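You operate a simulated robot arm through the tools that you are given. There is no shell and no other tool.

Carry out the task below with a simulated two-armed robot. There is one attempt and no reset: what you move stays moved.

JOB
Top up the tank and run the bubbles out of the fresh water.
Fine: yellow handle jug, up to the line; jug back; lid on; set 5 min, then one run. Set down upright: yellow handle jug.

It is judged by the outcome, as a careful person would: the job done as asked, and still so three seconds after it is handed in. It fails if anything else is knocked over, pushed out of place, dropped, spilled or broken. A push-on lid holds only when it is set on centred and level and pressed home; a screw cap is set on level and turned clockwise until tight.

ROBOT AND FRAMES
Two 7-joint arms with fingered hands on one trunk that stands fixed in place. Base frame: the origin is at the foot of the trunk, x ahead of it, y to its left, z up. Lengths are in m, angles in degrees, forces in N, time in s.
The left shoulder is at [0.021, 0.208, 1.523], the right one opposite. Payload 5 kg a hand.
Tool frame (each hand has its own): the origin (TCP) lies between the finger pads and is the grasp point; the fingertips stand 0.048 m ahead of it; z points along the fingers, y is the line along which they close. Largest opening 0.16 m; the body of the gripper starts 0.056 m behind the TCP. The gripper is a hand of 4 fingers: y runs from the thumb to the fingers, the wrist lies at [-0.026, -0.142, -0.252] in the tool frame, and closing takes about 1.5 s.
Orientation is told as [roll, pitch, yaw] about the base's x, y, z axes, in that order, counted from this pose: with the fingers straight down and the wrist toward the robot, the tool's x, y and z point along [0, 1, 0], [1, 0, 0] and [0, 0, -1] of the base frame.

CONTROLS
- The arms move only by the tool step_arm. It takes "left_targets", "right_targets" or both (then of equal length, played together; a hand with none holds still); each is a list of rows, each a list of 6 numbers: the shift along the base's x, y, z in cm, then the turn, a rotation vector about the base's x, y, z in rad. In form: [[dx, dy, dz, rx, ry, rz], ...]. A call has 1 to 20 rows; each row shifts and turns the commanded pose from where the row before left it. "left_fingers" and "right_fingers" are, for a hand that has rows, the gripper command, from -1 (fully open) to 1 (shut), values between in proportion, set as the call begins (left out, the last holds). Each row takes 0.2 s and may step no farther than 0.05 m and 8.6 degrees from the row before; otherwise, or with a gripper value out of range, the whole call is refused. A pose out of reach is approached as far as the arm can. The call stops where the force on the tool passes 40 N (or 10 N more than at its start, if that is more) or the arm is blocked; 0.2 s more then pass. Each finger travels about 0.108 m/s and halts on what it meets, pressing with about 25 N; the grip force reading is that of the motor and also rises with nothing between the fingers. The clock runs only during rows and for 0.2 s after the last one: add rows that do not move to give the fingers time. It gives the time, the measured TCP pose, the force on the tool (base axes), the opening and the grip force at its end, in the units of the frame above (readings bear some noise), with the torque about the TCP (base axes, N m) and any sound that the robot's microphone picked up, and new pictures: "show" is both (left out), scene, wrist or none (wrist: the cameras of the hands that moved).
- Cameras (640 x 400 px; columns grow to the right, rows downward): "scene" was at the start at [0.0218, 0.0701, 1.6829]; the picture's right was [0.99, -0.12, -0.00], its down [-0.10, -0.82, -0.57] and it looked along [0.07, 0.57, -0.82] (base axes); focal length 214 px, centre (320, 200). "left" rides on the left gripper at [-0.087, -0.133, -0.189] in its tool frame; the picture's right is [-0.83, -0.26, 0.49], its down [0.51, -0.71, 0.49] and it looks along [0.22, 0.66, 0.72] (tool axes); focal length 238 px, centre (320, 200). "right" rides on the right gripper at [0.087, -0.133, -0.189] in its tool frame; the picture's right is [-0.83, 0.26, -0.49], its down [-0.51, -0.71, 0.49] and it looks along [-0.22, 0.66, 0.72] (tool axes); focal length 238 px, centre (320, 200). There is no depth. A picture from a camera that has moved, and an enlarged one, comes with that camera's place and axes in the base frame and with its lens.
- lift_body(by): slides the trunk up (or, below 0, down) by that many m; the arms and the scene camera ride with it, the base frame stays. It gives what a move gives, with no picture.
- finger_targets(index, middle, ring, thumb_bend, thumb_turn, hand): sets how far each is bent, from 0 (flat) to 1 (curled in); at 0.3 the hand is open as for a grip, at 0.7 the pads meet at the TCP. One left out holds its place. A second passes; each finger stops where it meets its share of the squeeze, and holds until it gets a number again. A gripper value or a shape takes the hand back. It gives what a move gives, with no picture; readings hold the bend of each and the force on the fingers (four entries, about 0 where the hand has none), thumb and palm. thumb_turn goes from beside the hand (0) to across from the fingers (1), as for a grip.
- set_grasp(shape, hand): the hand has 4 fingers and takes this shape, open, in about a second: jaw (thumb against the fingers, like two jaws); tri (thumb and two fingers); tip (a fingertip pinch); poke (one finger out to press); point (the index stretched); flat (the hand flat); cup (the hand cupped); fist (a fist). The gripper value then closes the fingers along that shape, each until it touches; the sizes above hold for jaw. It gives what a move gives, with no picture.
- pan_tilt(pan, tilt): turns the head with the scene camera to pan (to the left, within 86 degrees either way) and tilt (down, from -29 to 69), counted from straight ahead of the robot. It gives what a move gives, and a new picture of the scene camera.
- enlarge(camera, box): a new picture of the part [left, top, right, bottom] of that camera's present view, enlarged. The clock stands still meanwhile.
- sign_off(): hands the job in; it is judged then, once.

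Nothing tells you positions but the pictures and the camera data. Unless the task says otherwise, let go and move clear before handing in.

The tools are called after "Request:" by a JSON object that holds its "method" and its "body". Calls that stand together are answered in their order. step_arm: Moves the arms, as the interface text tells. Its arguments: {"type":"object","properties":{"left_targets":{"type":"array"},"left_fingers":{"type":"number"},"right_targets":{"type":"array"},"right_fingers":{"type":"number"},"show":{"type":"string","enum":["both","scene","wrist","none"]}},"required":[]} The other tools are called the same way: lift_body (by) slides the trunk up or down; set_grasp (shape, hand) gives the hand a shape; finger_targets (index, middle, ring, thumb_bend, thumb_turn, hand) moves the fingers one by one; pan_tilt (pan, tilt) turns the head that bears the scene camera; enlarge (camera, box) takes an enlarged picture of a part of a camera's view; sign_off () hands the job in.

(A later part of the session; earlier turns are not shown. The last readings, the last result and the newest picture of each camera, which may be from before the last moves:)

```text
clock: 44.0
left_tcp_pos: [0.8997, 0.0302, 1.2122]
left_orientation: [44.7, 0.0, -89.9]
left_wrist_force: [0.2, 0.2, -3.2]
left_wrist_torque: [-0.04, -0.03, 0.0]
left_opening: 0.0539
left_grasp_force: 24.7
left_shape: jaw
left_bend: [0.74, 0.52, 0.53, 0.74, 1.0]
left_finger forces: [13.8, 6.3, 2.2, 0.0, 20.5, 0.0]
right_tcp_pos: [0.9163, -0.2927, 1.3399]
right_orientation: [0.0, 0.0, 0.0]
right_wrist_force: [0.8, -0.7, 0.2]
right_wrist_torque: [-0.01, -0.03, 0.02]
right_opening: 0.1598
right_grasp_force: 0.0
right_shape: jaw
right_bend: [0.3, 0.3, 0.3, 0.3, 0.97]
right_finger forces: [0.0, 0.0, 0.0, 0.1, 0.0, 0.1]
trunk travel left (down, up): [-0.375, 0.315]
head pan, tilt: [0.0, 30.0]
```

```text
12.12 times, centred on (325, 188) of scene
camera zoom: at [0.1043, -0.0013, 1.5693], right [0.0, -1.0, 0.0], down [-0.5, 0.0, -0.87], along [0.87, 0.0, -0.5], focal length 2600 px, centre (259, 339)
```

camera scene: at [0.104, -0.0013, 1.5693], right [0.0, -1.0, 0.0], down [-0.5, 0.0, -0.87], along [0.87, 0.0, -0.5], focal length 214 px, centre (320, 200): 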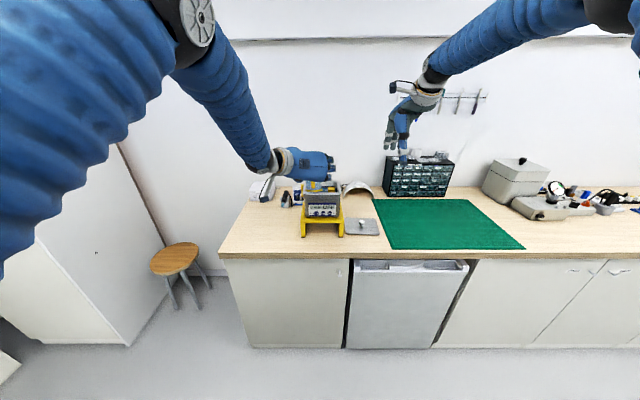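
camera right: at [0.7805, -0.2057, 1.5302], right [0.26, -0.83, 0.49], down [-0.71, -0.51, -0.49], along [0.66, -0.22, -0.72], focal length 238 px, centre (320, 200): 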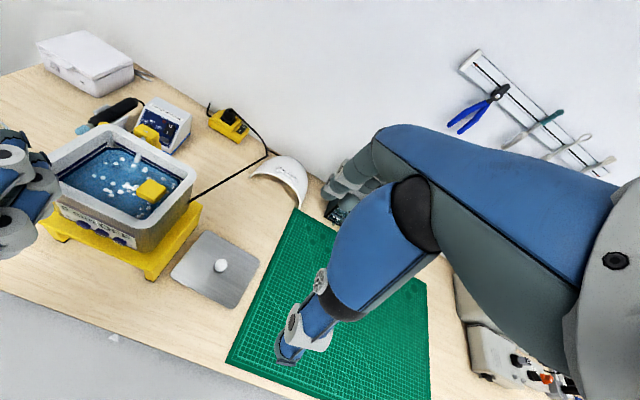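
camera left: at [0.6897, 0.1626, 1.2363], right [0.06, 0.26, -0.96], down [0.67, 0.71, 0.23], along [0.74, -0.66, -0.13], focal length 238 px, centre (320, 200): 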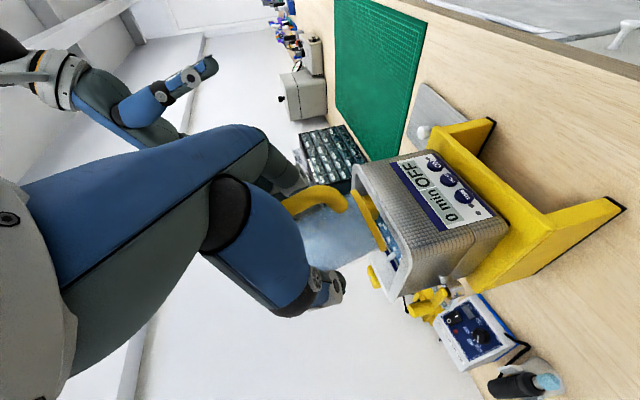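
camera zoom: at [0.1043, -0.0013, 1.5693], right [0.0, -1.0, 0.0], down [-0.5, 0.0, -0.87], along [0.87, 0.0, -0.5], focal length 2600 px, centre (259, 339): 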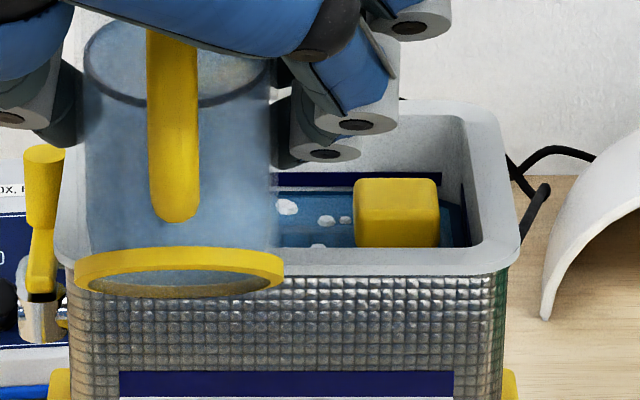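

The water has started to go in, and the gap under the line has narrowed. I'll zoom in tightly on the far wall to measure it.

Request:
{"method": "enlarge", "body": {"camera": "right", "box": [138, 150, 170, 170]}}

Request:
{"method": "enlarge", "body": {"camera": "scene", "box": [318, 182, 342, 197]}}

```text
16.00 times, centred on (154, 160) of right
camera zoom: at [0.7824, -0.2057, 1.5284], right [0.26, -0.83, 0.49], down [-0.71, -0.51, -0.49], along [0.66, -0.22, -0.72], focal length 3814 px, centre (2976, 840)
```

zoom: 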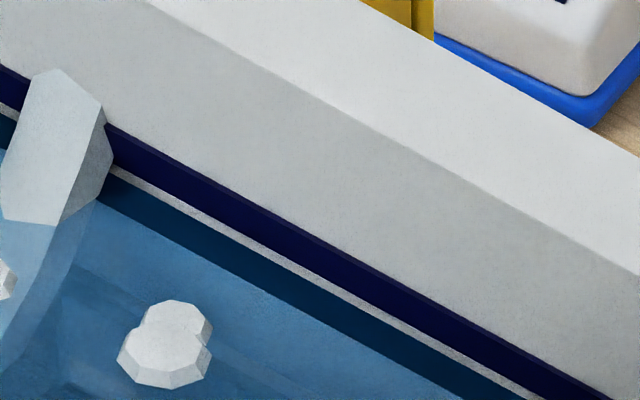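

```text
16.00 times, centred on (330, 190) of scene
camera zoom: at [0.1043, -0.0013, 1.5693], right [0.0, -1.0, 0.0], down [-0.5, 0.0, -0.87], along [0.87, 0.0, -0.5], focal length 3432 px, centre (160, 368)
```

zoom: 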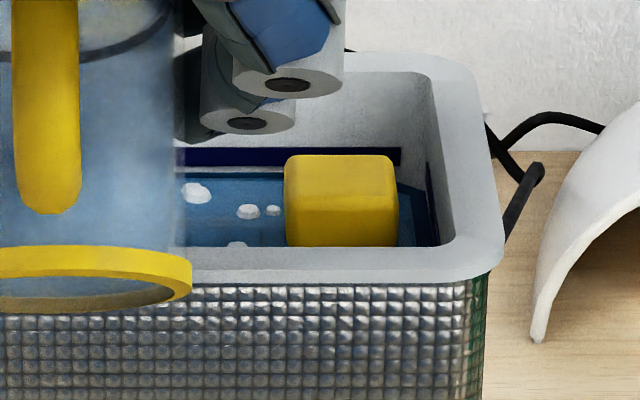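

About 2 mm of rise is in so far, and roughly 5 mm remains to the middle of the line. I'll tilt on to about 47°, bringing the lip slightly deeper and lower.

Request:
{"method": "step_arm", "body": {"left_targets": [[0.2, 0, -0.2, 0, 0.03, 0], [0.2, 0, -0.3, 0, 0.03, 0], [0.2, 0, -0.3, 0, 0.03, 0], [0, 0, -0.2, 0, 0.03, 0], [0, 0, 0, 0, 0, 0], [0, 0, 0, 0, 0, 0], [0, 0, 0, 0, 0, 0], [0, 0, 0, 0, 0, 0]], "show": "none"}}

Request:
{"method": "enlarge", "body": {"camera": "right", "box": [138, 150, 170, 170]}}

Request:
{"method": "enlarge", "body": {"camera": "right", "box": [0, 60, 240, 240]}}

Request:
{"method": "enlarge", "body": {"camera": "scene", "box": [290, 165, 350, 205]}}

```text
clock: 45.9
left_tcp_pos: [0.9056, 0.0296, 1.2035]
left_orientation: [37.9, 0.0, -90.0]
left_wrist_force: [0.4, 0.3, -2.9]
left_wrist_torque: [0.04, -0.06, -0.01]
left_opening: 0.0538
left_grasp_force: 24.6
left_shape: jaw
left_bend: [0.74, 0.52, 0.53, 0.74, 1.0]
left_finger forces: [13.8, 6.6, 2.4, 0.0, 20.5, 0.0]
right_tcp_pos: [0.9161, -0.2931, 1.3406]
right_orientation: [0.0, -0.1, 0.1]
right_wrist_force: [0.7, 0.6, -0.3]
right_wrist_torque: [0.04, 0.03, 0.04]
right_opening: 0.1599
right_grasp_force: 0.0
right_shape: jaw
right_bend: [0.3, 0.3, 0.3, 0.3, 0.97]
right_finger forces: [0.0, 0.0, 0.0, 0.0, 0.0, 0.0]
trunk travel left (down, up): [-0.375, 0.315]
head pan, tilt: [0.0, 30.0]
```

```text
16.00 times, centred on (154, 160) of right
camera zoom: at [0.7823, -0.2057, 1.5285], right [0.26, -0.83, 0.49], down [-0.71, -0.51, -0.49], along [0.66, -0.22, -0.72], focal length 3814 px, centre (2976, 840)
```

zoom: 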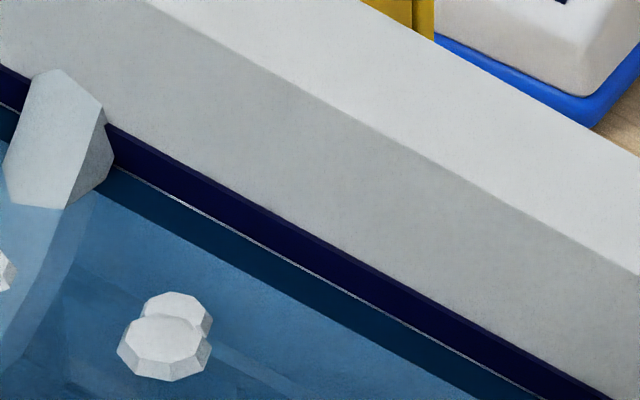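

```text
2.22 times, centred on (120, 150) of right
camera zoom: at [0.7823, -0.2057, 1.5285], right [0.26, -0.83, 0.49], down [-0.71, -0.51, -0.49], along [0.66, -0.22, -0.72], focal length 530 px, centre (764, 311)
```

zoom: 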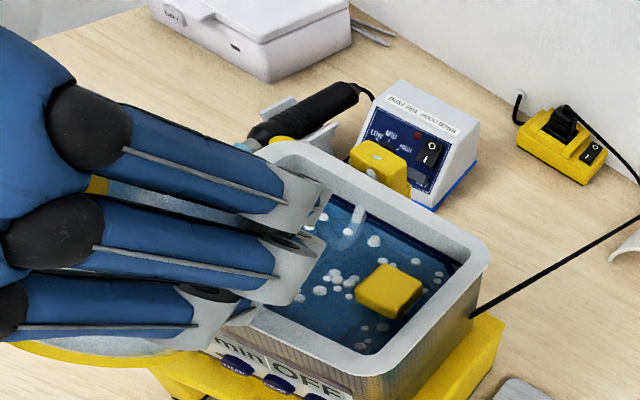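

```text
10.00 times, centred on (320, 185) of scene
camera zoom: at [0.1041, -0.0013, 1.5693], right [0.0, -1.0, 0.0], down [-0.5, 0.0, -0.87], along [0.87, 0.0, -0.5], focal length 2145 px, centre (320, 350)
```

zoom: 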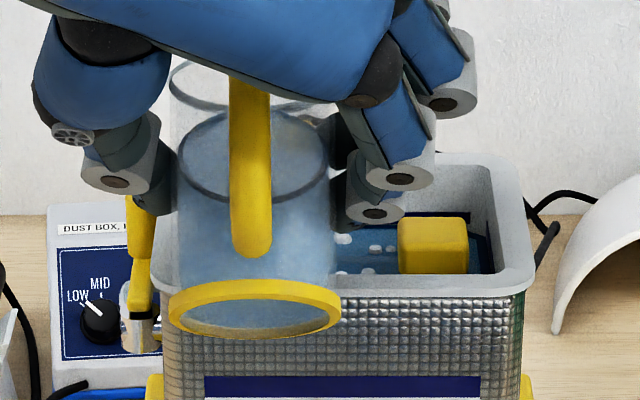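

The white gap has almost closed, so the water is at the bottom edge of the dark line. I'll keep going in small steps toward its middle.

Request:
{"method": "step_arm", "body": {"left_targets": [[0.1, 0, 0, 0, 0.03, 0], [0.1, 0, 0, 0, 0.03, 0], [0, 0, 0, 0, 0.02, 0], [0, 0, 0, 0, 0, 0], [0, 0, 0, 0, 0, 0], [0, 0, 0, 0, 0, 0], [0, 0, 0, 0, 0, 0]], "show": "none"}}

Request:
{"method": "enlarge", "body": {"camera": "right", "box": [138, 150, 170, 170]}}

Request:
{"method": "enlarge", "body": {"camera": "scene", "box": [290, 165, 350, 205]}}

```text
clock: 47.5
left_tcp_pos: [0.9083, 0.0304, 1.2024]
left_orientation: [33.4, 0.0, -89.9]
left_wrist_force: [-0.4, -0.7, -3.5]
left_wrist_torque: [0.03, -0.07, -0.03]
left_opening: 0.0541
left_grasp_force: 25.2
left_shape: jaw
left_bend: [0.74, 0.52, 0.53, 0.74, 1.0]
left_finger forces: [13.7, 6.5, 2.3, 0.0, 20.4, 0.0]
right_tcp_pos: [0.9164, -0.2932, 1.3403]
right_orientation: [0.0, 0.0, -0.1]
right_wrist_force: [0.7, 0.7, -0.2]
right_wrist_torque: [0.0, -0.02, -0.02]
right_opening: 0.1599
right_grasp_force: 0.1
right_shape: jaw
right_bend: [0.3, 0.3, 0.3, 0.3, 0.97]
right_finger forces: [0.1, 0.1, 0.1, 0.0, 0.0, 0.0]
trunk travel left (down, up): [-0.375, 0.315]
head pan, tilt: [0.0, 30.0]
```

```text
16.00 times, centred on (154, 160) of right
camera zoom: at [0.7824, -0.2057, 1.5284], right [0.26, -0.83, 0.49], down [-0.71, -0.51, -0.49], along [0.66, -0.22, -0.72], focal length 3814 px, centre (2976, 840)
```

zoom: 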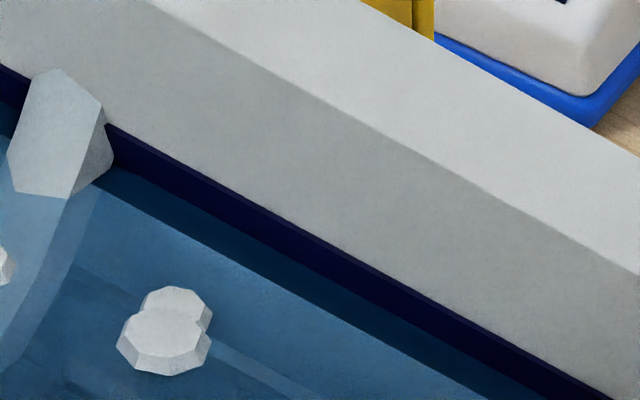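

```text
10.00 times, centred on (320, 185) of scene
camera zoom: at [0.1042, -0.0013, 1.5693], right [0.0, -1.0, 0.0], down [-0.5, 0.0, -0.87], along [0.87, 0.0, -0.5], focal length 2145 px, centre (320, 350)
```

zoom: 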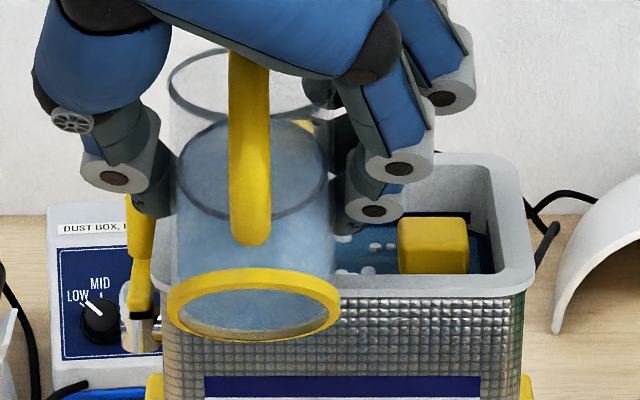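

Request:
{"method": "enlarge", "body": {"camera": "right", "box": [148, 158, 158, 165]}}

```text
16.00 times, centred on (153, 162) of right
camera zoom: at [0.7824, -0.2057, 1.5284], right [0.26, -0.83, 0.49], down [-0.71, -0.51, -0.49], along [0.66, -0.22, -0.72], focal length 3814 px, centre (2992, 816)
```

zoom: 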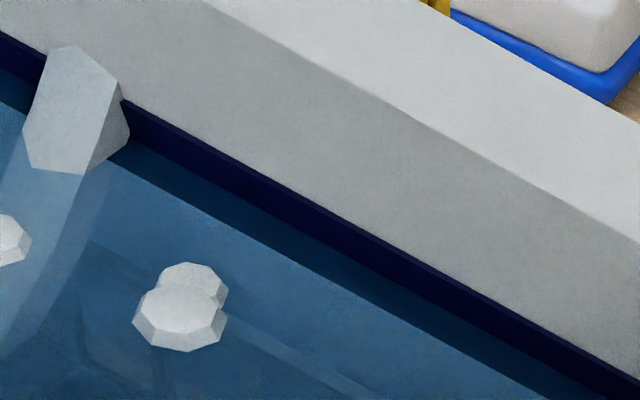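

The water is now into the lower part of the line. A little more brings it to the middle, so I'll tilt on to about 55°.

Request:
{"method": "step_arm", "body": {"left_targets": [[0.1, 0, 0, 0, 0.03, 0], [0.1, 0, 0, 0, 0.03, 0], [0, 0, 0, 0, 0, 0], [0, 0, 0, 0, 0, 0], [0, 0, 0, 0, 0, 0], [0, 0, 0, 0, 0, 0], [0, 0, 0, 0, 0, 0]], "show": "none"}}

Request:
{"method": "enlarge", "body": {"camera": "right", "box": [148, 158, 158, 165]}}

Request:
{"method": "enlarge", "body": {"camera": "scene", "box": [290, 165, 350, 205]}}

```text
clock: 49.0
left_tcp_pos: [0.9097, 0.0294, 1.2031]
left_orientation: [30.0, 0.0, -90.0]
left_wrist_force: [-0.1, 0.0, -3.0]
left_wrist_torque: [-0.01, -0.06, 0.04]
left_opening: 0.0538
left_grasp_force: 25.2
left_shape: jaw
left_bend: [0.74, 0.52, 0.53, 0.74, 1.0]
left_finger forces: [13.7, 6.6, 2.4, 0.0, 20.4, 0.0]
right_tcp_pos: [0.9163, -0.2922, 1.3403]
right_orientation: [0.0, 0.0, 0.0]
right_wrist_force: [-0.7, 0.4, 0.2]
right_wrist_torque: [-0.04, 0.0, -0.03]
right_opening: 0.16
right_grasp_force: 0.0
right_shape: jaw
right_bend: [0.3, 0.3, 0.3, 0.3, 0.97]
right_finger forces: [0.1, 0.0, 0.0, 0.0, 0.0, 0.0]
trunk travel left (down, up): [-0.375, 0.315]
head pan, tilt: [0.0, 30.0]
```

```text
16.00 times, centred on (153, 162) of right
camera zoom: at [0.7824, -0.2057, 1.5284], right [0.26, -0.83, 0.49], down [-0.71, -0.51, -0.49], along [0.66, -0.22, -0.72], focal length 3814 px, centre (2992, 816)
```

zoom: 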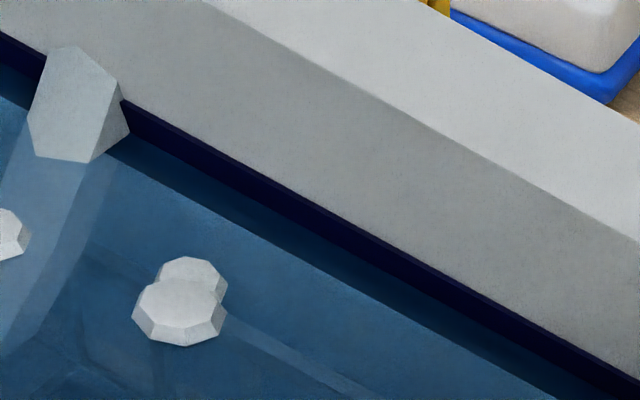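

```text
10.00 times, centred on (320, 185) of scene
camera zoom: at [0.1042, -0.0014, 1.5693], right [0.0, -1.0, 0.0], down [-0.5, 0.0, -0.87], along [0.87, 0.0, -0.5], focal length 2145 px, centre (320, 350)
```

zoom: 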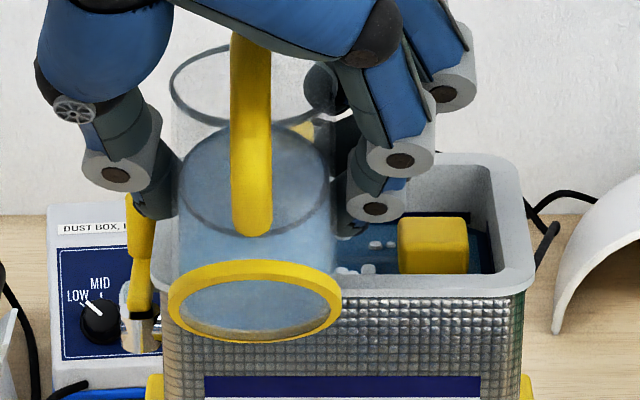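

Slightly more than half of the line is still dry. One more small tilt (about 3°) should bring the water to its middle.

Request:
{"method": "step_arm", "body": {"left_targets": [[0, 0, 0, 0, 0.02, 0], [0, 0, 0, 0, 0.02, 0], [0, 0, 0, 0, 0.01, 0], [0, 0, 0, 0, 0, 0], [0, 0, 0, 0, 0, 0], [0, 0, 0, 0, 0, 0], [0, 0, 0, 0, 0, 0]], "show": "none"}}

Request:
{"method": "enlarge", "body": {"camera": "right", "box": [148, 158, 158, 165]}}

Request:
{"method": "enlarge", "body": {"camera": "right", "box": [165, 155, 205, 180]}}

```text
clock: 50.6
left_tcp_pos: [0.9091, 0.0307, 1.2035]
left_orientation: [27.0, 0.0, -90.1]
left_wrist_force: [0.3, 0.3, -2.9]
left_wrist_torque: [0.06, -0.01, 0.01]
left_opening: 0.0537
left_grasp_force: 24.8
left_shape: jaw
left_bend: [0.74, 0.52, 0.53, 0.74, 1.0]
left_finger forces: [13.6, 6.7, 2.4, 0.1, 20.4, 0.1]
right_tcp_pos: [0.9175, -0.2933, 1.3402]
right_orientation: [0.0, 0.0, -0.1]
right_wrist_force: [0.5, 0.1, -0.4]
right_wrist_torque: [0.01, -0.05, -0.01]
right_opening: 0.1598
right_grasp_force: 0.1
right_shape: jaw
right_bend: [0.3, 0.3, 0.3, 0.3, 0.97]
right_finger forces: [0.1, 0.1, 0.1, 0.0, 0.0, 0.0]
trunk travel left (down, up): [-0.375, 0.315]
head pan, tilt: [0.0, 30.0]
```

```text
16.00 times, centred on (153, 162) of right
camera zoom: at [0.7823, -0.2057, 1.5285], right [0.26, -0.83, 0.49], down [-0.71, -0.51, -0.49], along [0.66, -0.22, -0.72], focal length 3814 px, centre (2992, 816)
```

zoom: 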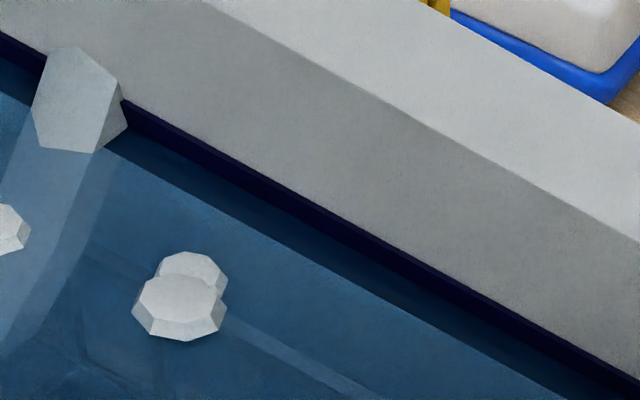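

```text
16.00 times, centred on (185, 168) of right
camera zoom: at [0.7823, -0.2057, 1.5285], right [0.26, -0.83, 0.49], down [-0.71, -0.51, -0.49], along [0.66, -0.22, -0.72], focal length 3814 px, centre (2480, 720)
```

zoom: 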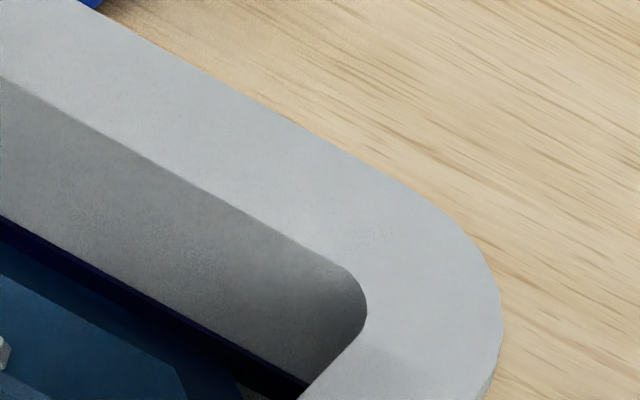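

The visible part of the line is now about half its full thickness, so the water is at the line. I'll stop pouring: first raise and untilt, then draw the jug back away from the tank.

Request:
{"method": "step_arm", "body": {"left_targets": [[0, 0, 0.7, 0, -0.06, 0], [0, 0, 0.7, 0, -0.06, 0], [0, 0, 0.7, 0, -0.06, 0], [0, 0, 0.7, 0, -0.06, 0], [0, 0, 0.7, 0, -0.06, 0], [-0.3, 0, 0.2, 0, -0.07, 0], [-0.3, 0, 0.2, 0, -0.07, 0], [-0.3, 0, 0.2, 0, -0.07, 0], [-0.3, 0, 0.2, 0, -0.07, 0], [-0.3, 0, 0.2, 0, -0.07, 0], [-0.5, 0, 0, 0, -0.072, 0], [-0.5, 0, 0, 0, -0.072, 0], [-1, 0, 0, 0, -0.072, 0], [-1, 0, 0, 0, -0.072, 0], [-1, 0, 0, 0, -0.072, 0], [-1, 0, 0, 0, 0, 0], [0, 0, 0, 0, 0, 0], [0, 0, 0, 0, 0, 0]], "show": "scene"}}

Request:
{"method": "enlarge", "body": {"camera": "right", "box": [20, 90, 260, 240]}}

Request:
{"method": "enlarge", "body": {"camera": "right", "box": [148, 158, 158, 165]}}

Request:
{"method": "enlarge", "body": {"camera": "scene", "box": [260, 140, 380, 220]}}

```text
clock: 54.5
left_tcp_pos: [0.8441, 0.0306, 1.2482]
left_orientation: [85.0, 0.0, -90.1]
left_wrist_force: [0.3, 0.1, -2.7]
left_wrist_torque: [0.01, -0.01, -0.01]
left_opening: 0.0535
left_grasp_force: 24.6
left_shape: jaw
left_bend: [0.74, 0.52, 0.53, 0.74, 1.0]
left_finger forces: [13.4, 6.4, 2.3, 0.0, 20.0, 0.1]
right_tcp_pos: [0.9172, -0.2928, 1.3412]
right_orientation: [0.0, 0.0, 0.0]
right_wrist_force: [-0.2, 0.5, 0.1]
right_wrist_torque: [0.02, -0.01, -0.01]
right_opening: 0.1598
right_grasp_force: 0.2
right_shape: jaw
right_bend: [0.3, 0.3, 0.3, 0.3, 0.97]
right_finger forces: [0.1, 0.1, 0.1, 0.0, 0.0, 0.0]
trunk travel left (down, up): [-0.375, 0.315]
head pan, tilt: [0.0, 30.0]
camera scene: at [0.1039, -0.0014, 1.5693], right [0.0, -1.0, 0.0], down [-0.5, 0.0, -0.87], along [0.87, 0.0, -0.5], focal length 214 px, centre (320, 200)
```

scene: 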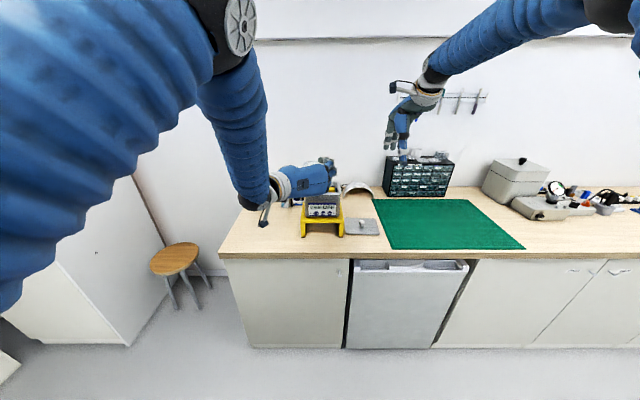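

```text
2.67 times, centred on (140, 165) of right
camera zoom: at [0.7821, -0.2057, 1.5286], right [0.26, -0.83, 0.49], down [-0.71, -0.51, -0.49], along [0.66, -0.22, -0.72], focal length 636 px, centre (800, 293)
```

zoom: 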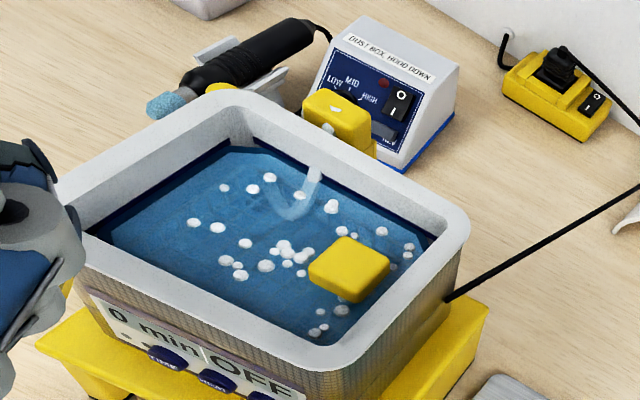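

```text
16.00 times, centred on (153, 162) of right
camera zoom: at [0.7821, -0.2057, 1.5286], right [0.26, -0.83, 0.49], down [-0.71, -0.51, -0.49], along [0.66, -0.22, -0.72], focal length 3814 px, centre (2992, 816)
```

zoom: 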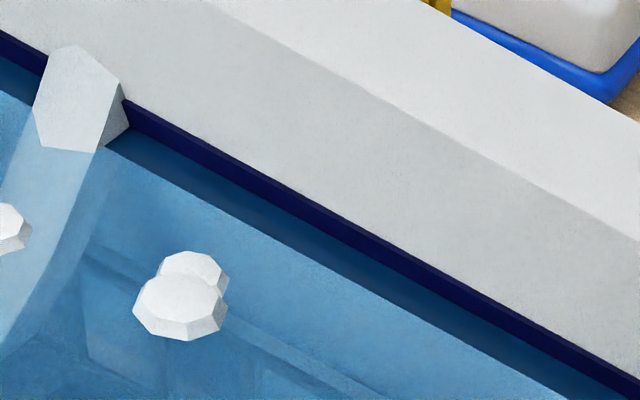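

```text
5.00 times, centred on (320, 180) of scene
camera zoom: at [0.1039, -0.0014, 1.5693], right [0.0, -1.0, 0.0], down [-0.5, 0.0, -0.87], along [0.87, 0.0, -0.5], focal length 1072 px, centre (320, 300)
```

zoom: 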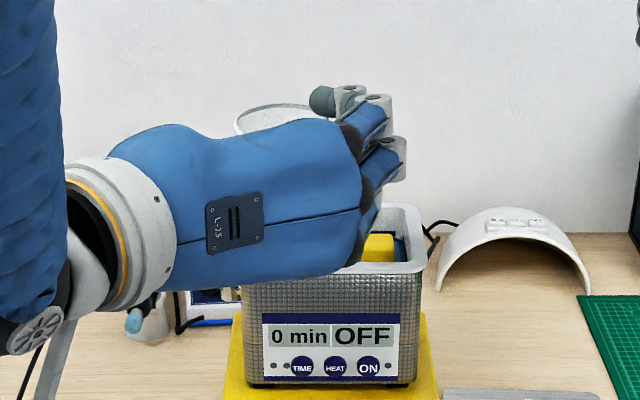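

The lighting is clear now, and the water sits at the middle of the dark line with nothing spilled on the rim or panel. I'll carry the jug back to its old place along the same path.

Request:
{"method": "step_arm", "body": {"left_targets": [[0, 1, 0, 0, 0, 0], [0, 2, 0, 0, 0, 0], [0, 2, 0, 0, 0, 0], [0, 2, 0, 0, 0, 0], [0, 2, 0, 0, 0, 0], [0, 2, 0, 0, 0, 0], [0, 2, 0, 0, 0, 0], [0, 2, 0, 0, 0, 0], [0.3, 1.5, -1, 0, 0, 0], [0, 0, -2, 0, 0, 0], [0, 0, -2, 0, 0, 0], [0, 0, -2, 0, 0, 0], [0, 0, -2, 0, 0, 0], [0, 0, -2, 0, 0, 0], [0, 0, -2, 0, 0, 0], [0.3, 0, -2, 0, 0, 0], [0.5, 0, -2, 0, 0, 0], [0, 0, 0, 0, 0, 0]], "show": "none"}}

Request:
{"method": "enlarge", "body": {"camera": "scene", "box": [230, 160, 350, 250]}}

```text
clock: 58.2
left_tcp_pos: [0.8536, 0.1951, 1.0797]
left_orientation: [85.0, 0.1, -90.0]
left_wrist_force: [-0.5, 0.0, -2.5]
left_wrist_torque: [0.01, 0.02, 0.0]
left_opening: 0.0538
left_grasp_force: 25.1
left_shape: jaw
left_bend: [0.74, 0.52, 0.53, 0.74, 1.0]
left_finger forces: [13.5, 6.4, 2.2, 0.0, 20.0, 0.0]
right_tcp_pos: [0.9167, -0.2933, 1.3398]
right_orientation: [0.0, -0.1, 0.0]
right_wrist_force: [-0.4, 0.4, 1.4]
right_wrist_torque: [0.05, 0.01, -0.01]
right_opening: 0.1598
right_grasp_force: 0.0
right_shape: jaw
right_bend: [0.3, 0.3, 0.3, 0.3, 0.97]
right_finger forces: [0.1, 0.1, 0.1, 0.1, 0.0, 0.0]
trunk travel left (down, up): [-0.375, 0.315]
head pan, tilt: [0.0, 30.0]
```

```text
4.44 times, centred on (290, 205) of scene
camera zoom: at [0.1035, -0.0014, 1.5694], right [0.0, -1.0, 0.0], down [-0.5, 0.0, -0.87], along [0.87, 0.0, -0.5], focal length 953 px, centre (453, 178)
```

zoom: 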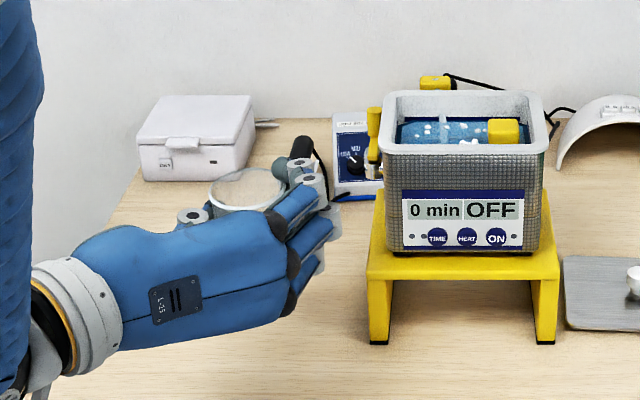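

Request:
{"method": "step_arm", "body": {"left_targets": [[1.5, 0, -2, 0, 0, 0], [1.5, 0, -1.7, 0, 0, 0], [1.5, 0, -1.5, 0, 0, 0], [1.5, 0, -1.5, 0, 0, 0], [1.1, 0.1, -1.2, 0, 0, 0], [0, 0, -1, 0, 0, 0], [0, 0, -0.8, 0, 0, 0], [0, 0, -0.4, 0, 0, 0], [0, 0, -0.4, 0, 0, 0], [0, 0, 0, 0, 0, 0]], "show": "none"}}

Request:
{"method": "enlarge", "body": {"camera": "left", "box": [200, 100, 440, 360]}}

Request:
{"method": "enlarge", "body": {"camera": "scene", "box": [230, 160, 350, 250]}}

```text
clock: 60.5
left_tcp_pos: [0.9271, 0.1978, 0.973]
left_orientation: [84.9, 0.1, -89.9]
left_wrist_force: [-0.2, 0.7, -3.3]
left_wrist_torque: [0.03, -0.02, 0.02]
left_opening: 0.0539
left_grasp_force: 24.7
left_shape: jaw
left_bend: [0.74, 0.52, 0.53, 0.74, 1.0]
left_finger forces: [13.5, 6.4, 2.1, 0.0, 19.8, 0.1]
right_tcp_pos: [0.9157, -0.2933, 1.3414]
right_orientation: [0.0, 0.0, 0.0]
right_wrist_force: [-0.3, -0.7, -1.2]
right_wrist_torque: [-0.02, 0.01, -0.02]
right_opening: 0.16
right_grasp_force: 0.0
right_shape: jaw
right_bend: [0.3, 0.3, 0.3, 0.3, 0.97]
right_finger forces: [0.0, 0.0, 0.1, 0.0, 0.0, 0.1]
trunk travel left (down, up): [-0.375, 0.315]
head pan, tilt: [0.0, 30.0]
```

```text
1.54 times, centred on (320, 230) of left
camera zoom: at [0.7294, 0.3299, 0.9037], right [0.41, 0.26, -0.87], down [0.53, 0.71, 0.46], along [0.74, -0.66, 0.15], focal length 367 px, centre (320, 154)
```

zoom: 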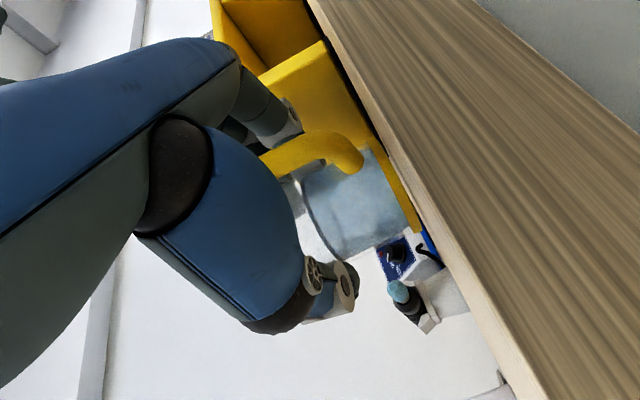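

```text
4.44 times, centred on (290, 205) of scene
camera zoom: at [0.104, -0.0013, 1.5693], right [0.0, -1.0, 0.0], down [-0.5, 0.0, -0.87], along [0.87, 0.0, -0.5], focal length 953 px, centre (453, 178)
```

zoom: 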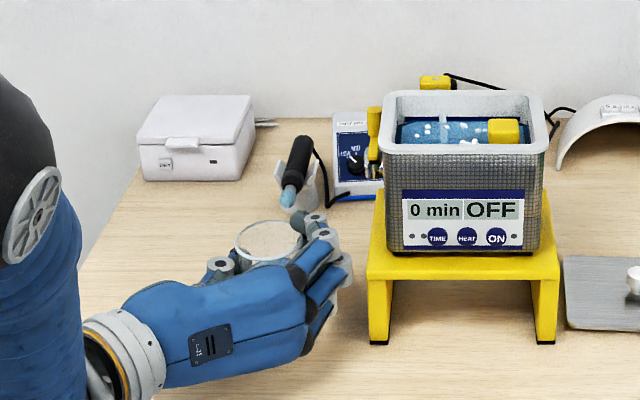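

The jug hovers about 5 mm over its old spot. I'll lower it slowly until the bench takes its weight.

Request:
{"method": "step_arm", "body": {"left_targets": [[0, 0, -0.15, 0, 0, 0], [0, 0, -0.15, 0, 0, 0], [0, 0, -0.15, 0, 0, 0], [0, 0, 0, 0, 0, 0]], "show": "none"}}

```text
clock: 61.5
left_tcp_pos: [0.9269, 0.1964, 0.97]
left_orientation: [85.2, 0.0, -90.0]
left_wrist_force: [2.1, -1.8, 2.1]
left_wrist_torque: [0.0, -0.04, -0.02]
left_opening: 0.0536
left_grasp_force: 25.0
left_shape: jaw
left_bend: [0.74, 0.52, 0.53, 0.74, 1.0]
left_finger forces: [12.9, 7.5, 3.3, 0.0, 20.2, 0.0]
right_tcp_pos: [0.9171, -0.2934, 1.3398]
right_orientation: [0.0, 0.0, 0.1]
right_wrist_force: [0.8, 0.2, -0.8]
right_wrist_torque: [0.01, 0.0, 0.02]
right_opening: 0.16
right_grasp_force: 0.1
right_shape: jaw
right_bend: [0.3, 0.3, 0.3, 0.3, 0.97]
right_finger forces: [0.1, 0.0, 0.0, 0.0, 0.0, 0.0]
trunk travel left (down, up): [-0.375, 0.315]
head pan, tilt: [0.0, 30.0]
```

The bench has taken the weight (force is now +2 N upward). I'll open the fingers a little and check that the jug stands upright.

Request:
{"method": "step_arm", "body": {"left_targets": [[0, 0, 0, 0, 0, 0], [0, 0, 0, 0, 0, 0], [0, 0, 0, 0, 0, 0], [0, 0, 0, 0, 0, 0]], "left_fingers": -0.15, "show": "none"}}

Request:
{"method": "enlarge", "body": {"camera": "left", "box": [200, 100, 440, 360]}}

Request:
{"method": "enlarge", "body": {"camera": "scene", "box": [230, 160, 350, 250]}}

Request:
{"method": "enlarge", "body": {"camera": "right", "box": [0, 60, 160, 200]}}

```text
clock: 62.5
left_tcp_pos: [0.9251, 0.196, 0.9684]
left_orientation: [85.0, 0.0, -90.0]
left_wrist_force: [-0.1, 0.2, 0.6]
left_wrist_torque: [0.0, 0.02, -0.01]
left_opening: 0.0916
left_grasp_force: 0.0
left_shape: jaw
left_bend: [0.74, 0.42, 0.39, 0.66, 1.0]
left_finger forces: [0.0, 0.0, 0.0, 0.0, 0.0, 0.0]
right_tcp_pos: [0.9158, -0.2929, 1.3414]
right_orientation: [0.0, 0.0, -0.1]
right_wrist_force: [0.4, 0.7, -0.1]
right_wrist_torque: [0.01, 0.0, 0.01]
right_opening: 0.1602
right_grasp_force: 0.0
right_shape: jaw
right_bend: [0.3, 0.3, 0.3, 0.3, 0.97]
right_finger forces: [0.0, 0.0, 0.0, 0.0, 0.1, 0.0]
trunk travel left (down, up): [-0.375, 0.315]
head pan, tilt: [0.0, 30.0]
```

```text
1.54 times, centred on (320, 230) of left
camera zoom: at [0.7288, 0.3299, 0.8992], right [0.41, 0.26, -0.87], down [0.53, 0.71, 0.46], along [0.74, -0.66, 0.15], focal length 367 px, centre (320, 154)
```

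zoom: 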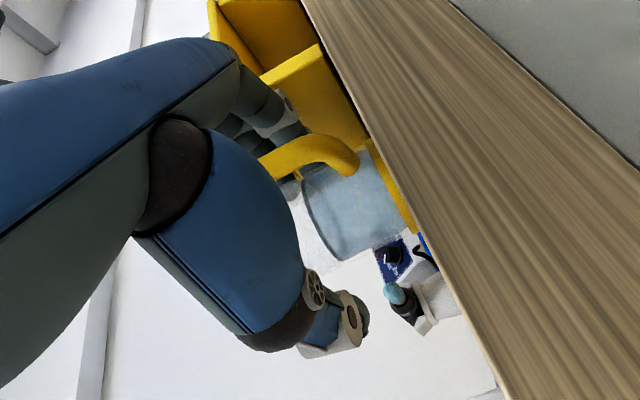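

```text
4.44 times, centred on (290, 205) of scene
camera zoom: at [0.1039, -0.0013, 1.5693], right [0.0, -1.0, 0.0], down [-0.5, 0.0, -0.87], along [0.87, 0.0, -0.5], focal length 953 px, centre (453, 178)
```

zoom: 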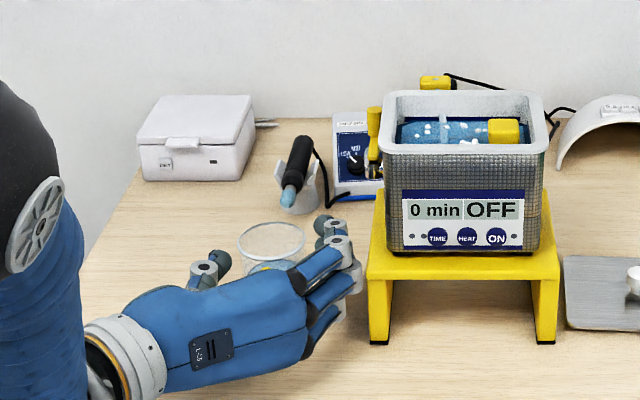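

```text
2.86 times, centred on (80, 130) of right
camera zoom: at [0.7821, -0.2056, 1.5286], right [0.26, -0.83, 0.49], down [-0.71, -0.51, -0.49], along [0.66, -0.22, -0.72], focal length 681 px, centre (1006, 400)
```

zoom: 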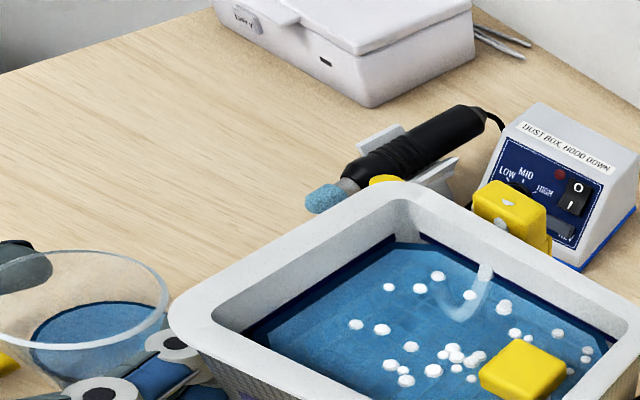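

The jug stands upright on its spot with the fingers off it. I'll open to 11 cm and back straight out.

Request:
{"method": "step_arm", "body": {"left_targets": [[0, 0.3, 0, 0, 0, 0], [0, 0, 0, 0, 0, 0], [0, 0, 0, 0, 0, 0], [-0.8, 0, 0, 0, 0, 0], [-0.8, 0, 0, 0, 0, 0], [-1, 0, 0, 0, 0, 0], [-1, 0, 0, 0, 0, 0], [-1.5, 0, 0, 0, 0, 0], [-2, 0, 0, 0, 0, 0], [-2, 0, 0, 0, 0, 0], [-3, 0, 0, 0, 0, 0], [-3, 0, 0, 0, 0, 0], [-3, 0, 0, 0, 0, 0], [-3, 0, 1, 0, 0, 0], [-3, 0, 2, 0, 0, 0], [0, 0, 0, 0, 0, 0]], "left_fingers": -0.375, "show": "scene"}}

Request:
{"method": "enlarge", "body": {"camera": "scene", "box": [230, 160, 350, 250]}}

```text
clock: 65.8
left_tcp_pos: [0.6865, 0.1989, 0.9976]
left_orientation: [85.1, -0.1, -90.0]
left_wrist_force: [1.0, 0.4, 0.3]
left_wrist_torque: [-0.02, -0.01, -0.04]
left_opening: 0.1096
left_grasp_force: 0.1
left_shape: jaw
left_bend: [0.27, 0.38, 0.35, 0.6, 0.99]
left_finger forces: [0.1, 0.1, 0.1, 0.0, 0.0, 0.1]
right_tcp_pos: [0.9167, -0.2927, 1.3411]
right_orientation: [0.0, 0.1, 0.0]
right_wrist_force: [0.3, 0.4, 0.2]
right_wrist_torque: [-0.03, 0.07, 0.01]
right_opening: 0.1598
right_grasp_force: 0.0
right_shape: jaw
right_bend: [0.3, 0.3, 0.3, 0.3, 0.97]
right_finger forces: [0.1, 0.1, 0.1, 0.0, 0.0, 0.0]
trunk travel left (down, up): [-0.375, 0.315]
head pan, tilt: [0.0, 30.0]
camera scene: at [0.1047, -0.001, 1.5692], right [0.0, -1.0, 0.0], down [-0.5, 0.0, -0.87], along [0.87, 0.0, -0.5], focal length 214 px, centre (320, 200)
```

scene: 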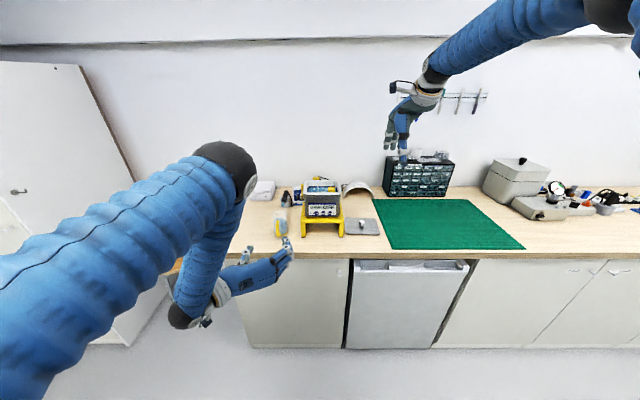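

```text
4.44 times, centred on (290, 205) of scene
camera zoom: at [0.1047, -0.001, 1.5692], right [0.0, -1.0, 0.0], down [-0.5, 0.0, -0.87], along [0.87, 0.0, -0.5], focal length 953 px, centre (453, 178)
```

zoom: 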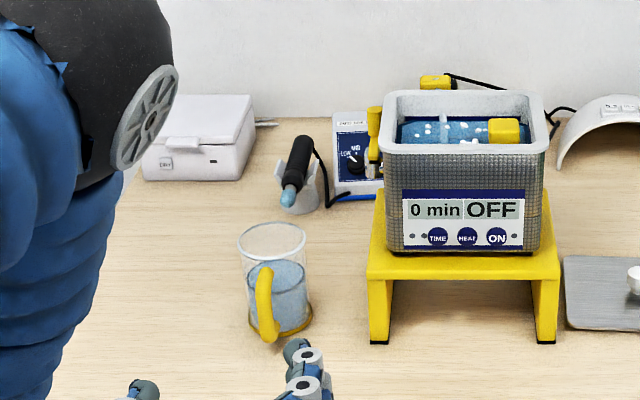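

The jug is back upright on its spot, visibly lower in water, and the tank is at the line. Next is the lid, so I'll move the left arm aside and look closely at the lid and tank from the right camera.

Request:
{"method": "step_arm", "body": {"left_targets": [[-3, 2, 3, 0, 0, 0], [-3, 3, 3, 0, 0, 0], [0, 4, 3, 0, 0, 0], [0, 4, 3, 0, 0, 0], [0, 4, 3, 0, 0, 0]], "show": "none"}}

Request:
{"method": "enlarge", "body": {"camera": "right", "box": [150, 210, 290, 320]}}

Request:
{"method": "enlarge", "body": {"camera": "scene", "box": [300, 170, 400, 245]}}

Request:
{"method": "enlarge", "body": {"camera": "right", "box": [0, 90, 220, 290]}}

```text
refused: row 2 steps farther than a row can; nothing moved
```

```text
3.64 times, centred on (220, 265) of right
camera zoom: at [0.783, -0.2052, 1.528], right [0.26, -0.83, 0.49], down [-0.71, -0.51, -0.49], along [0.65, -0.22, -0.72], focal length 867 px, centre (684, -36)
```

zoom: 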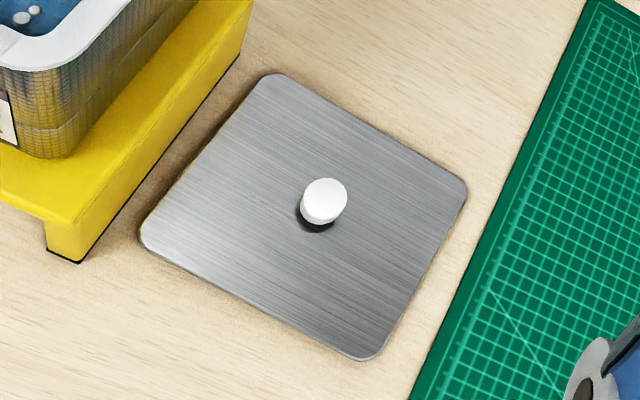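

```text
5.33 times, centred on (350, 208) of scene
camera zoom: at [0.1047, -0.001, 1.5692], right [0.0, -1.0, 0.0], down [-0.5, 0.0, -0.87], along [0.87, 0.0, -0.5], focal length 1144 px, centre (160, 160)
```

zoom: 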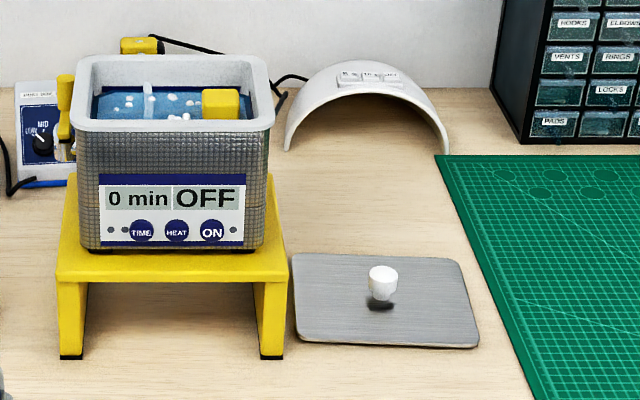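

```text
2.00 times, centred on (110, 190) of right
camera zoom: at [0.783, -0.2052, 1.528], right [0.26, -0.83, 0.49], down [-0.71, -0.51, -0.49], along [0.65, -0.22, -0.72], focal length 477 px, centre (740, 220)
```

zoom: 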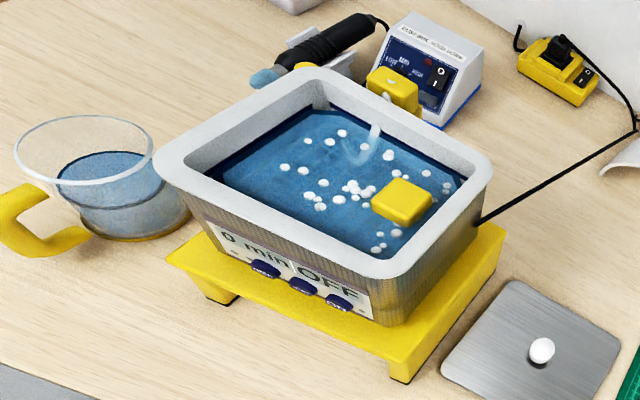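

That retreat was refused because one row was slightly too long. The lid is about 17 × 14 cm and turned about 3–4° clockwise, with a knob near (0.981, -0.211) and its top near z = 0.94. I'll move the left arm aside, and set the right hand to the three-finger shape.

Request:
{"method": "step_arm", "body": {"left_targets": [[-2.5, 2, 2.5, 0, 0, 0], [-2.5, 2.5, 2.5, 0, 0, 0], [0, 3.5, 3, 0, 0, 0], [0, 3.5, 3, 0, 0, 0], [0, 3.5, 3, 0, 0, 0]], "show": "none"}}

Request:
{"method": "set_grasp", "body": {"hand": "right", "shape": "tri"}}

Request:
{"method": "enlarge", "body": {"camera": "right", "box": [0, 0, 640, 400]}}

Request:
{"method": "enlarge", "body": {"camera": "scene", "box": [360, 70, 480, 170]}}

```text
clock: 67.0
left_tcp_pos: [0.6322, 0.3498, 1.1398]
left_orientation: [84.9, -0.1, -90.0]
left_wrist_force: [-0.3, 0.6, -0.2]
left_wrist_torque: [-0.02, -0.03, -0.05]
left_opening: 0.1099
left_grasp_force: 0.1
left_shape: jaw
left_bend: [0.27, 0.38, 0.35, 0.6, 0.99]
left_finger forces: [0.0, 0.0, 0.0, 0.0, 0.1, 0.1]
right_tcp_pos: [0.915, -0.2916, 1.3413]
right_orientation: [-0.1, 0.0, 0.0]
right_wrist_force: [0.0, 1.1, -0.3]
right_wrist_torque: [-0.09, -0.03, -0.02]
right_opening: 0.1601
right_grasp_force: 0.0
right_shape: jaw
right_bend: [0.3, 0.3, 0.3, 0.3, 0.97]
right_finger forces: [0.0, 0.0, 0.0, 0.0, 0.1, 0.1]
trunk travel left (down, up): [-0.375, 0.315]
head pan, tilt: [0.0, 30.0]
```

```text
clock: 68.0
left_tcp_pos: [0.6348, 0.3491, 1.1396]
left_orientation: [85.1, 0.1, -90.0]
left_wrist_force: [-0.2, 0.0, 0.1]
left_wrist_torque: [0.0, -0.02, -0.03]
left_opening: 0.11
left_grasp_force: 0.0
left_shape: jaw
left_bend: [0.27, 0.38, 0.35, 0.6, 0.99]
left_finger forces: [0.0, 0.0, 0.0, 0.1, 0.0, 0.0]
right_tcp_pos: [0.9161, -0.2941, 1.3408]
right_orientation: [0.0, 0.0, -0.1]
right_wrist_force: [-0.2, 0.3, -0.7]
right_wrist_torque: [0.0, -0.04, -0.01]
right_opening: 0.1598
right_grasp_force: 0.0
right_shape: tri
right_bend: [0.3, 0.3, 0.99, 0.3, 0.97]
right_finger forces: [0.0, 0.1, 0.1, 0.0, 0.0, 0.0]
trunk travel left (down, up): [-0.375, 0.315]
head pan, tilt: [0.0, 30.0]
```

```text
1.00 times, centred on (320, 200) of right (not enlarged: the box is as wide or as high as the picture)
camera zoom: at [0.7819, -0.2053, 1.5287], right [0.26, -0.83, 0.49], down [-0.71, -0.51, -0.49], along [0.66, -0.22, -0.72], focal length 238 px, centre (320, 200)
```

zoom: 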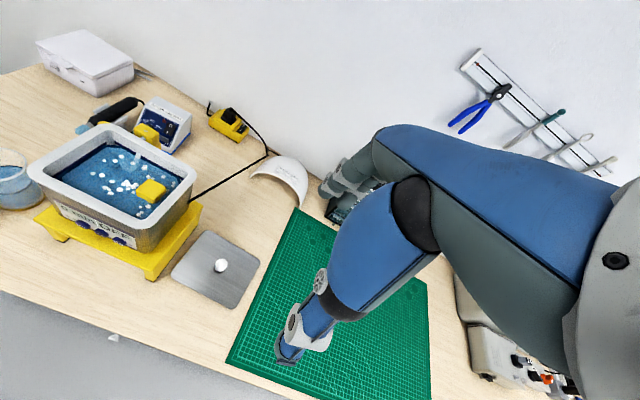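

```text
4.00 times, centred on (420, 120) of scene
camera zoom: at [0.1037, -0.001, 1.5693], right [0.0, -1.0, 0.0], down [-0.5, 0.0, -0.87], along [0.87, 0.0, -0.5], focal length 858 px, centre (-80, 520)
```

zoom: 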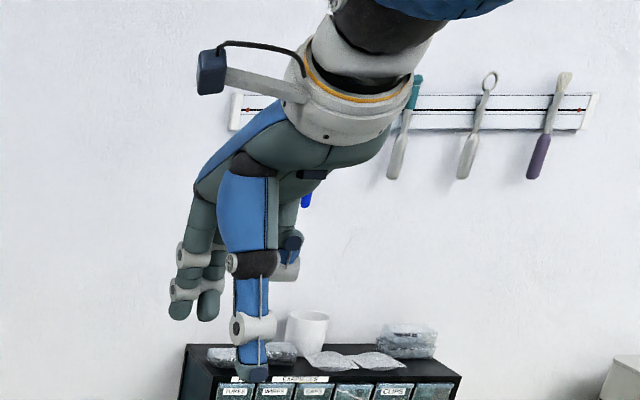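

In this shape the thumb opposes the index and middle, with the ring folded. Before picking up the lid, I'll check that the right arm can reach the tank centre with the hand pitched about 12°.

Request:
{"method": "step_arm", "body": {"right_targets": [[1.05, 4.0, -0.8, 0, -0.03, 0], [1.05, 4.0, -0.8, 0, -0.03, 0], [1.05, 4.0, -0.8, 0, -0.03, 0], [1.05, 4.0, -0.8, 0, -0.03, 0], [1.05, 4.0, -0.8, 0, -0.03, 0], [1.05, 4.0, -0.8, 0, -0.03, 0], [1.05, 4.0, -0.8, 0, -0.03, 0], [0, 0, 0, 0, 0, 0]], "show": "both"}}

Request:
{"method": "enlarge", "body": {"camera": "scene", "box": [270, 110, 400, 220]}}

```text
clock: 69.8
left_tcp_pos: [0.6333, 0.3477, 1.1404]
left_orientation: [85.0, 0.2, -90.0]
left_wrist_force: [-0.5, -0.7, -0.3]
left_wrist_torque: [0.03, 0.04, 0.09]
left_opening: 0.1098
left_grasp_force: 0.0
left_shape: jaw
left_bend: [0.27, 0.38, 0.35, 0.6, 0.99]
left_finger forces: [0.0, 0.0, 0.1, 0.0, 0.1, 0.0]
right_tcp_pos: [0.9893, -0.0165, 1.2846]
right_orientation: [0.1, -12.1, -0.1]
right_wrist_force: [-0.6, -1.4, 0.5]
right_wrist_torque: [0.08, -0.03, 0.04]
right_opening: 0.16
right_grasp_force: 0.0
right_shape: tri
right_bend: [0.3, 0.3, 0.99, 0.3, 0.97]
right_finger forces: [0.0, 0.0, 0.0, 0.0, 0.0, 0.0]
trunk travel left (down, up): [-0.375, 0.315]
head pan, tilt: [0.0, 30.0]
camera scene: at [0.103, -0.0027, 1.5694], right [0.0, -1.0, 0.0], down [-0.5, 0.0, -0.87], along [0.87, 0.0, -0.5], focal length 214 px, centre (320, 200)
camera right: at [0.8189, 0.0706, 1.4409], right [0.15, -0.84, 0.53], down [-0.59, -0.5, -0.63], along [0.79, -0.22, -0.57], focal length 238 px, centre (320, 200)
```

scene: 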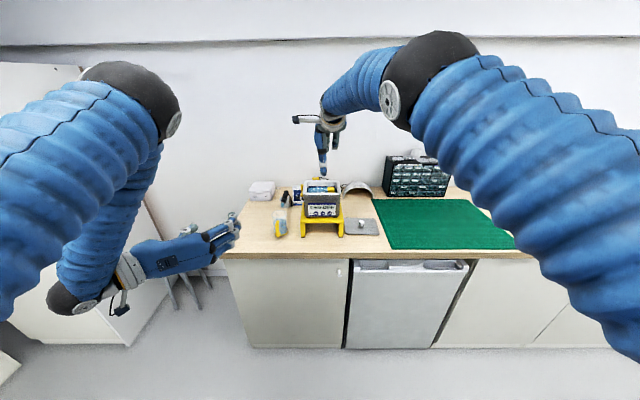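
right: 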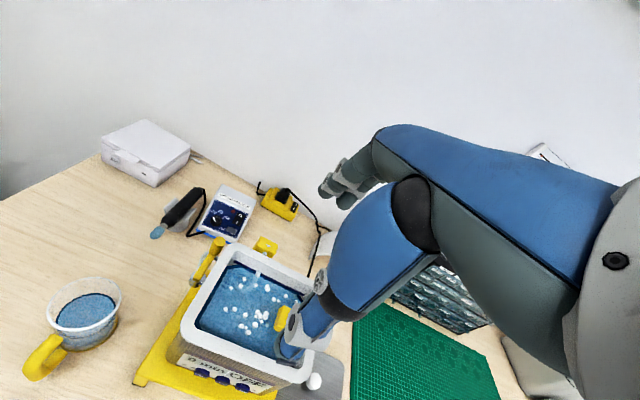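

```text
3.64 times, centred on (335, 165) of scene
camera zoom: at [0.103, -0.0027, 1.5694], right [0.0, -1.0, 0.0], down [-0.5, 0.0, -0.87], along [0.87, 0.0, -0.5], focal length 780 px, centre (266, 327)
```

zoom: 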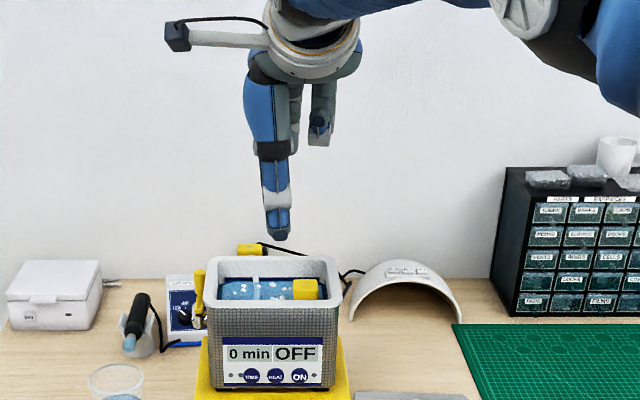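

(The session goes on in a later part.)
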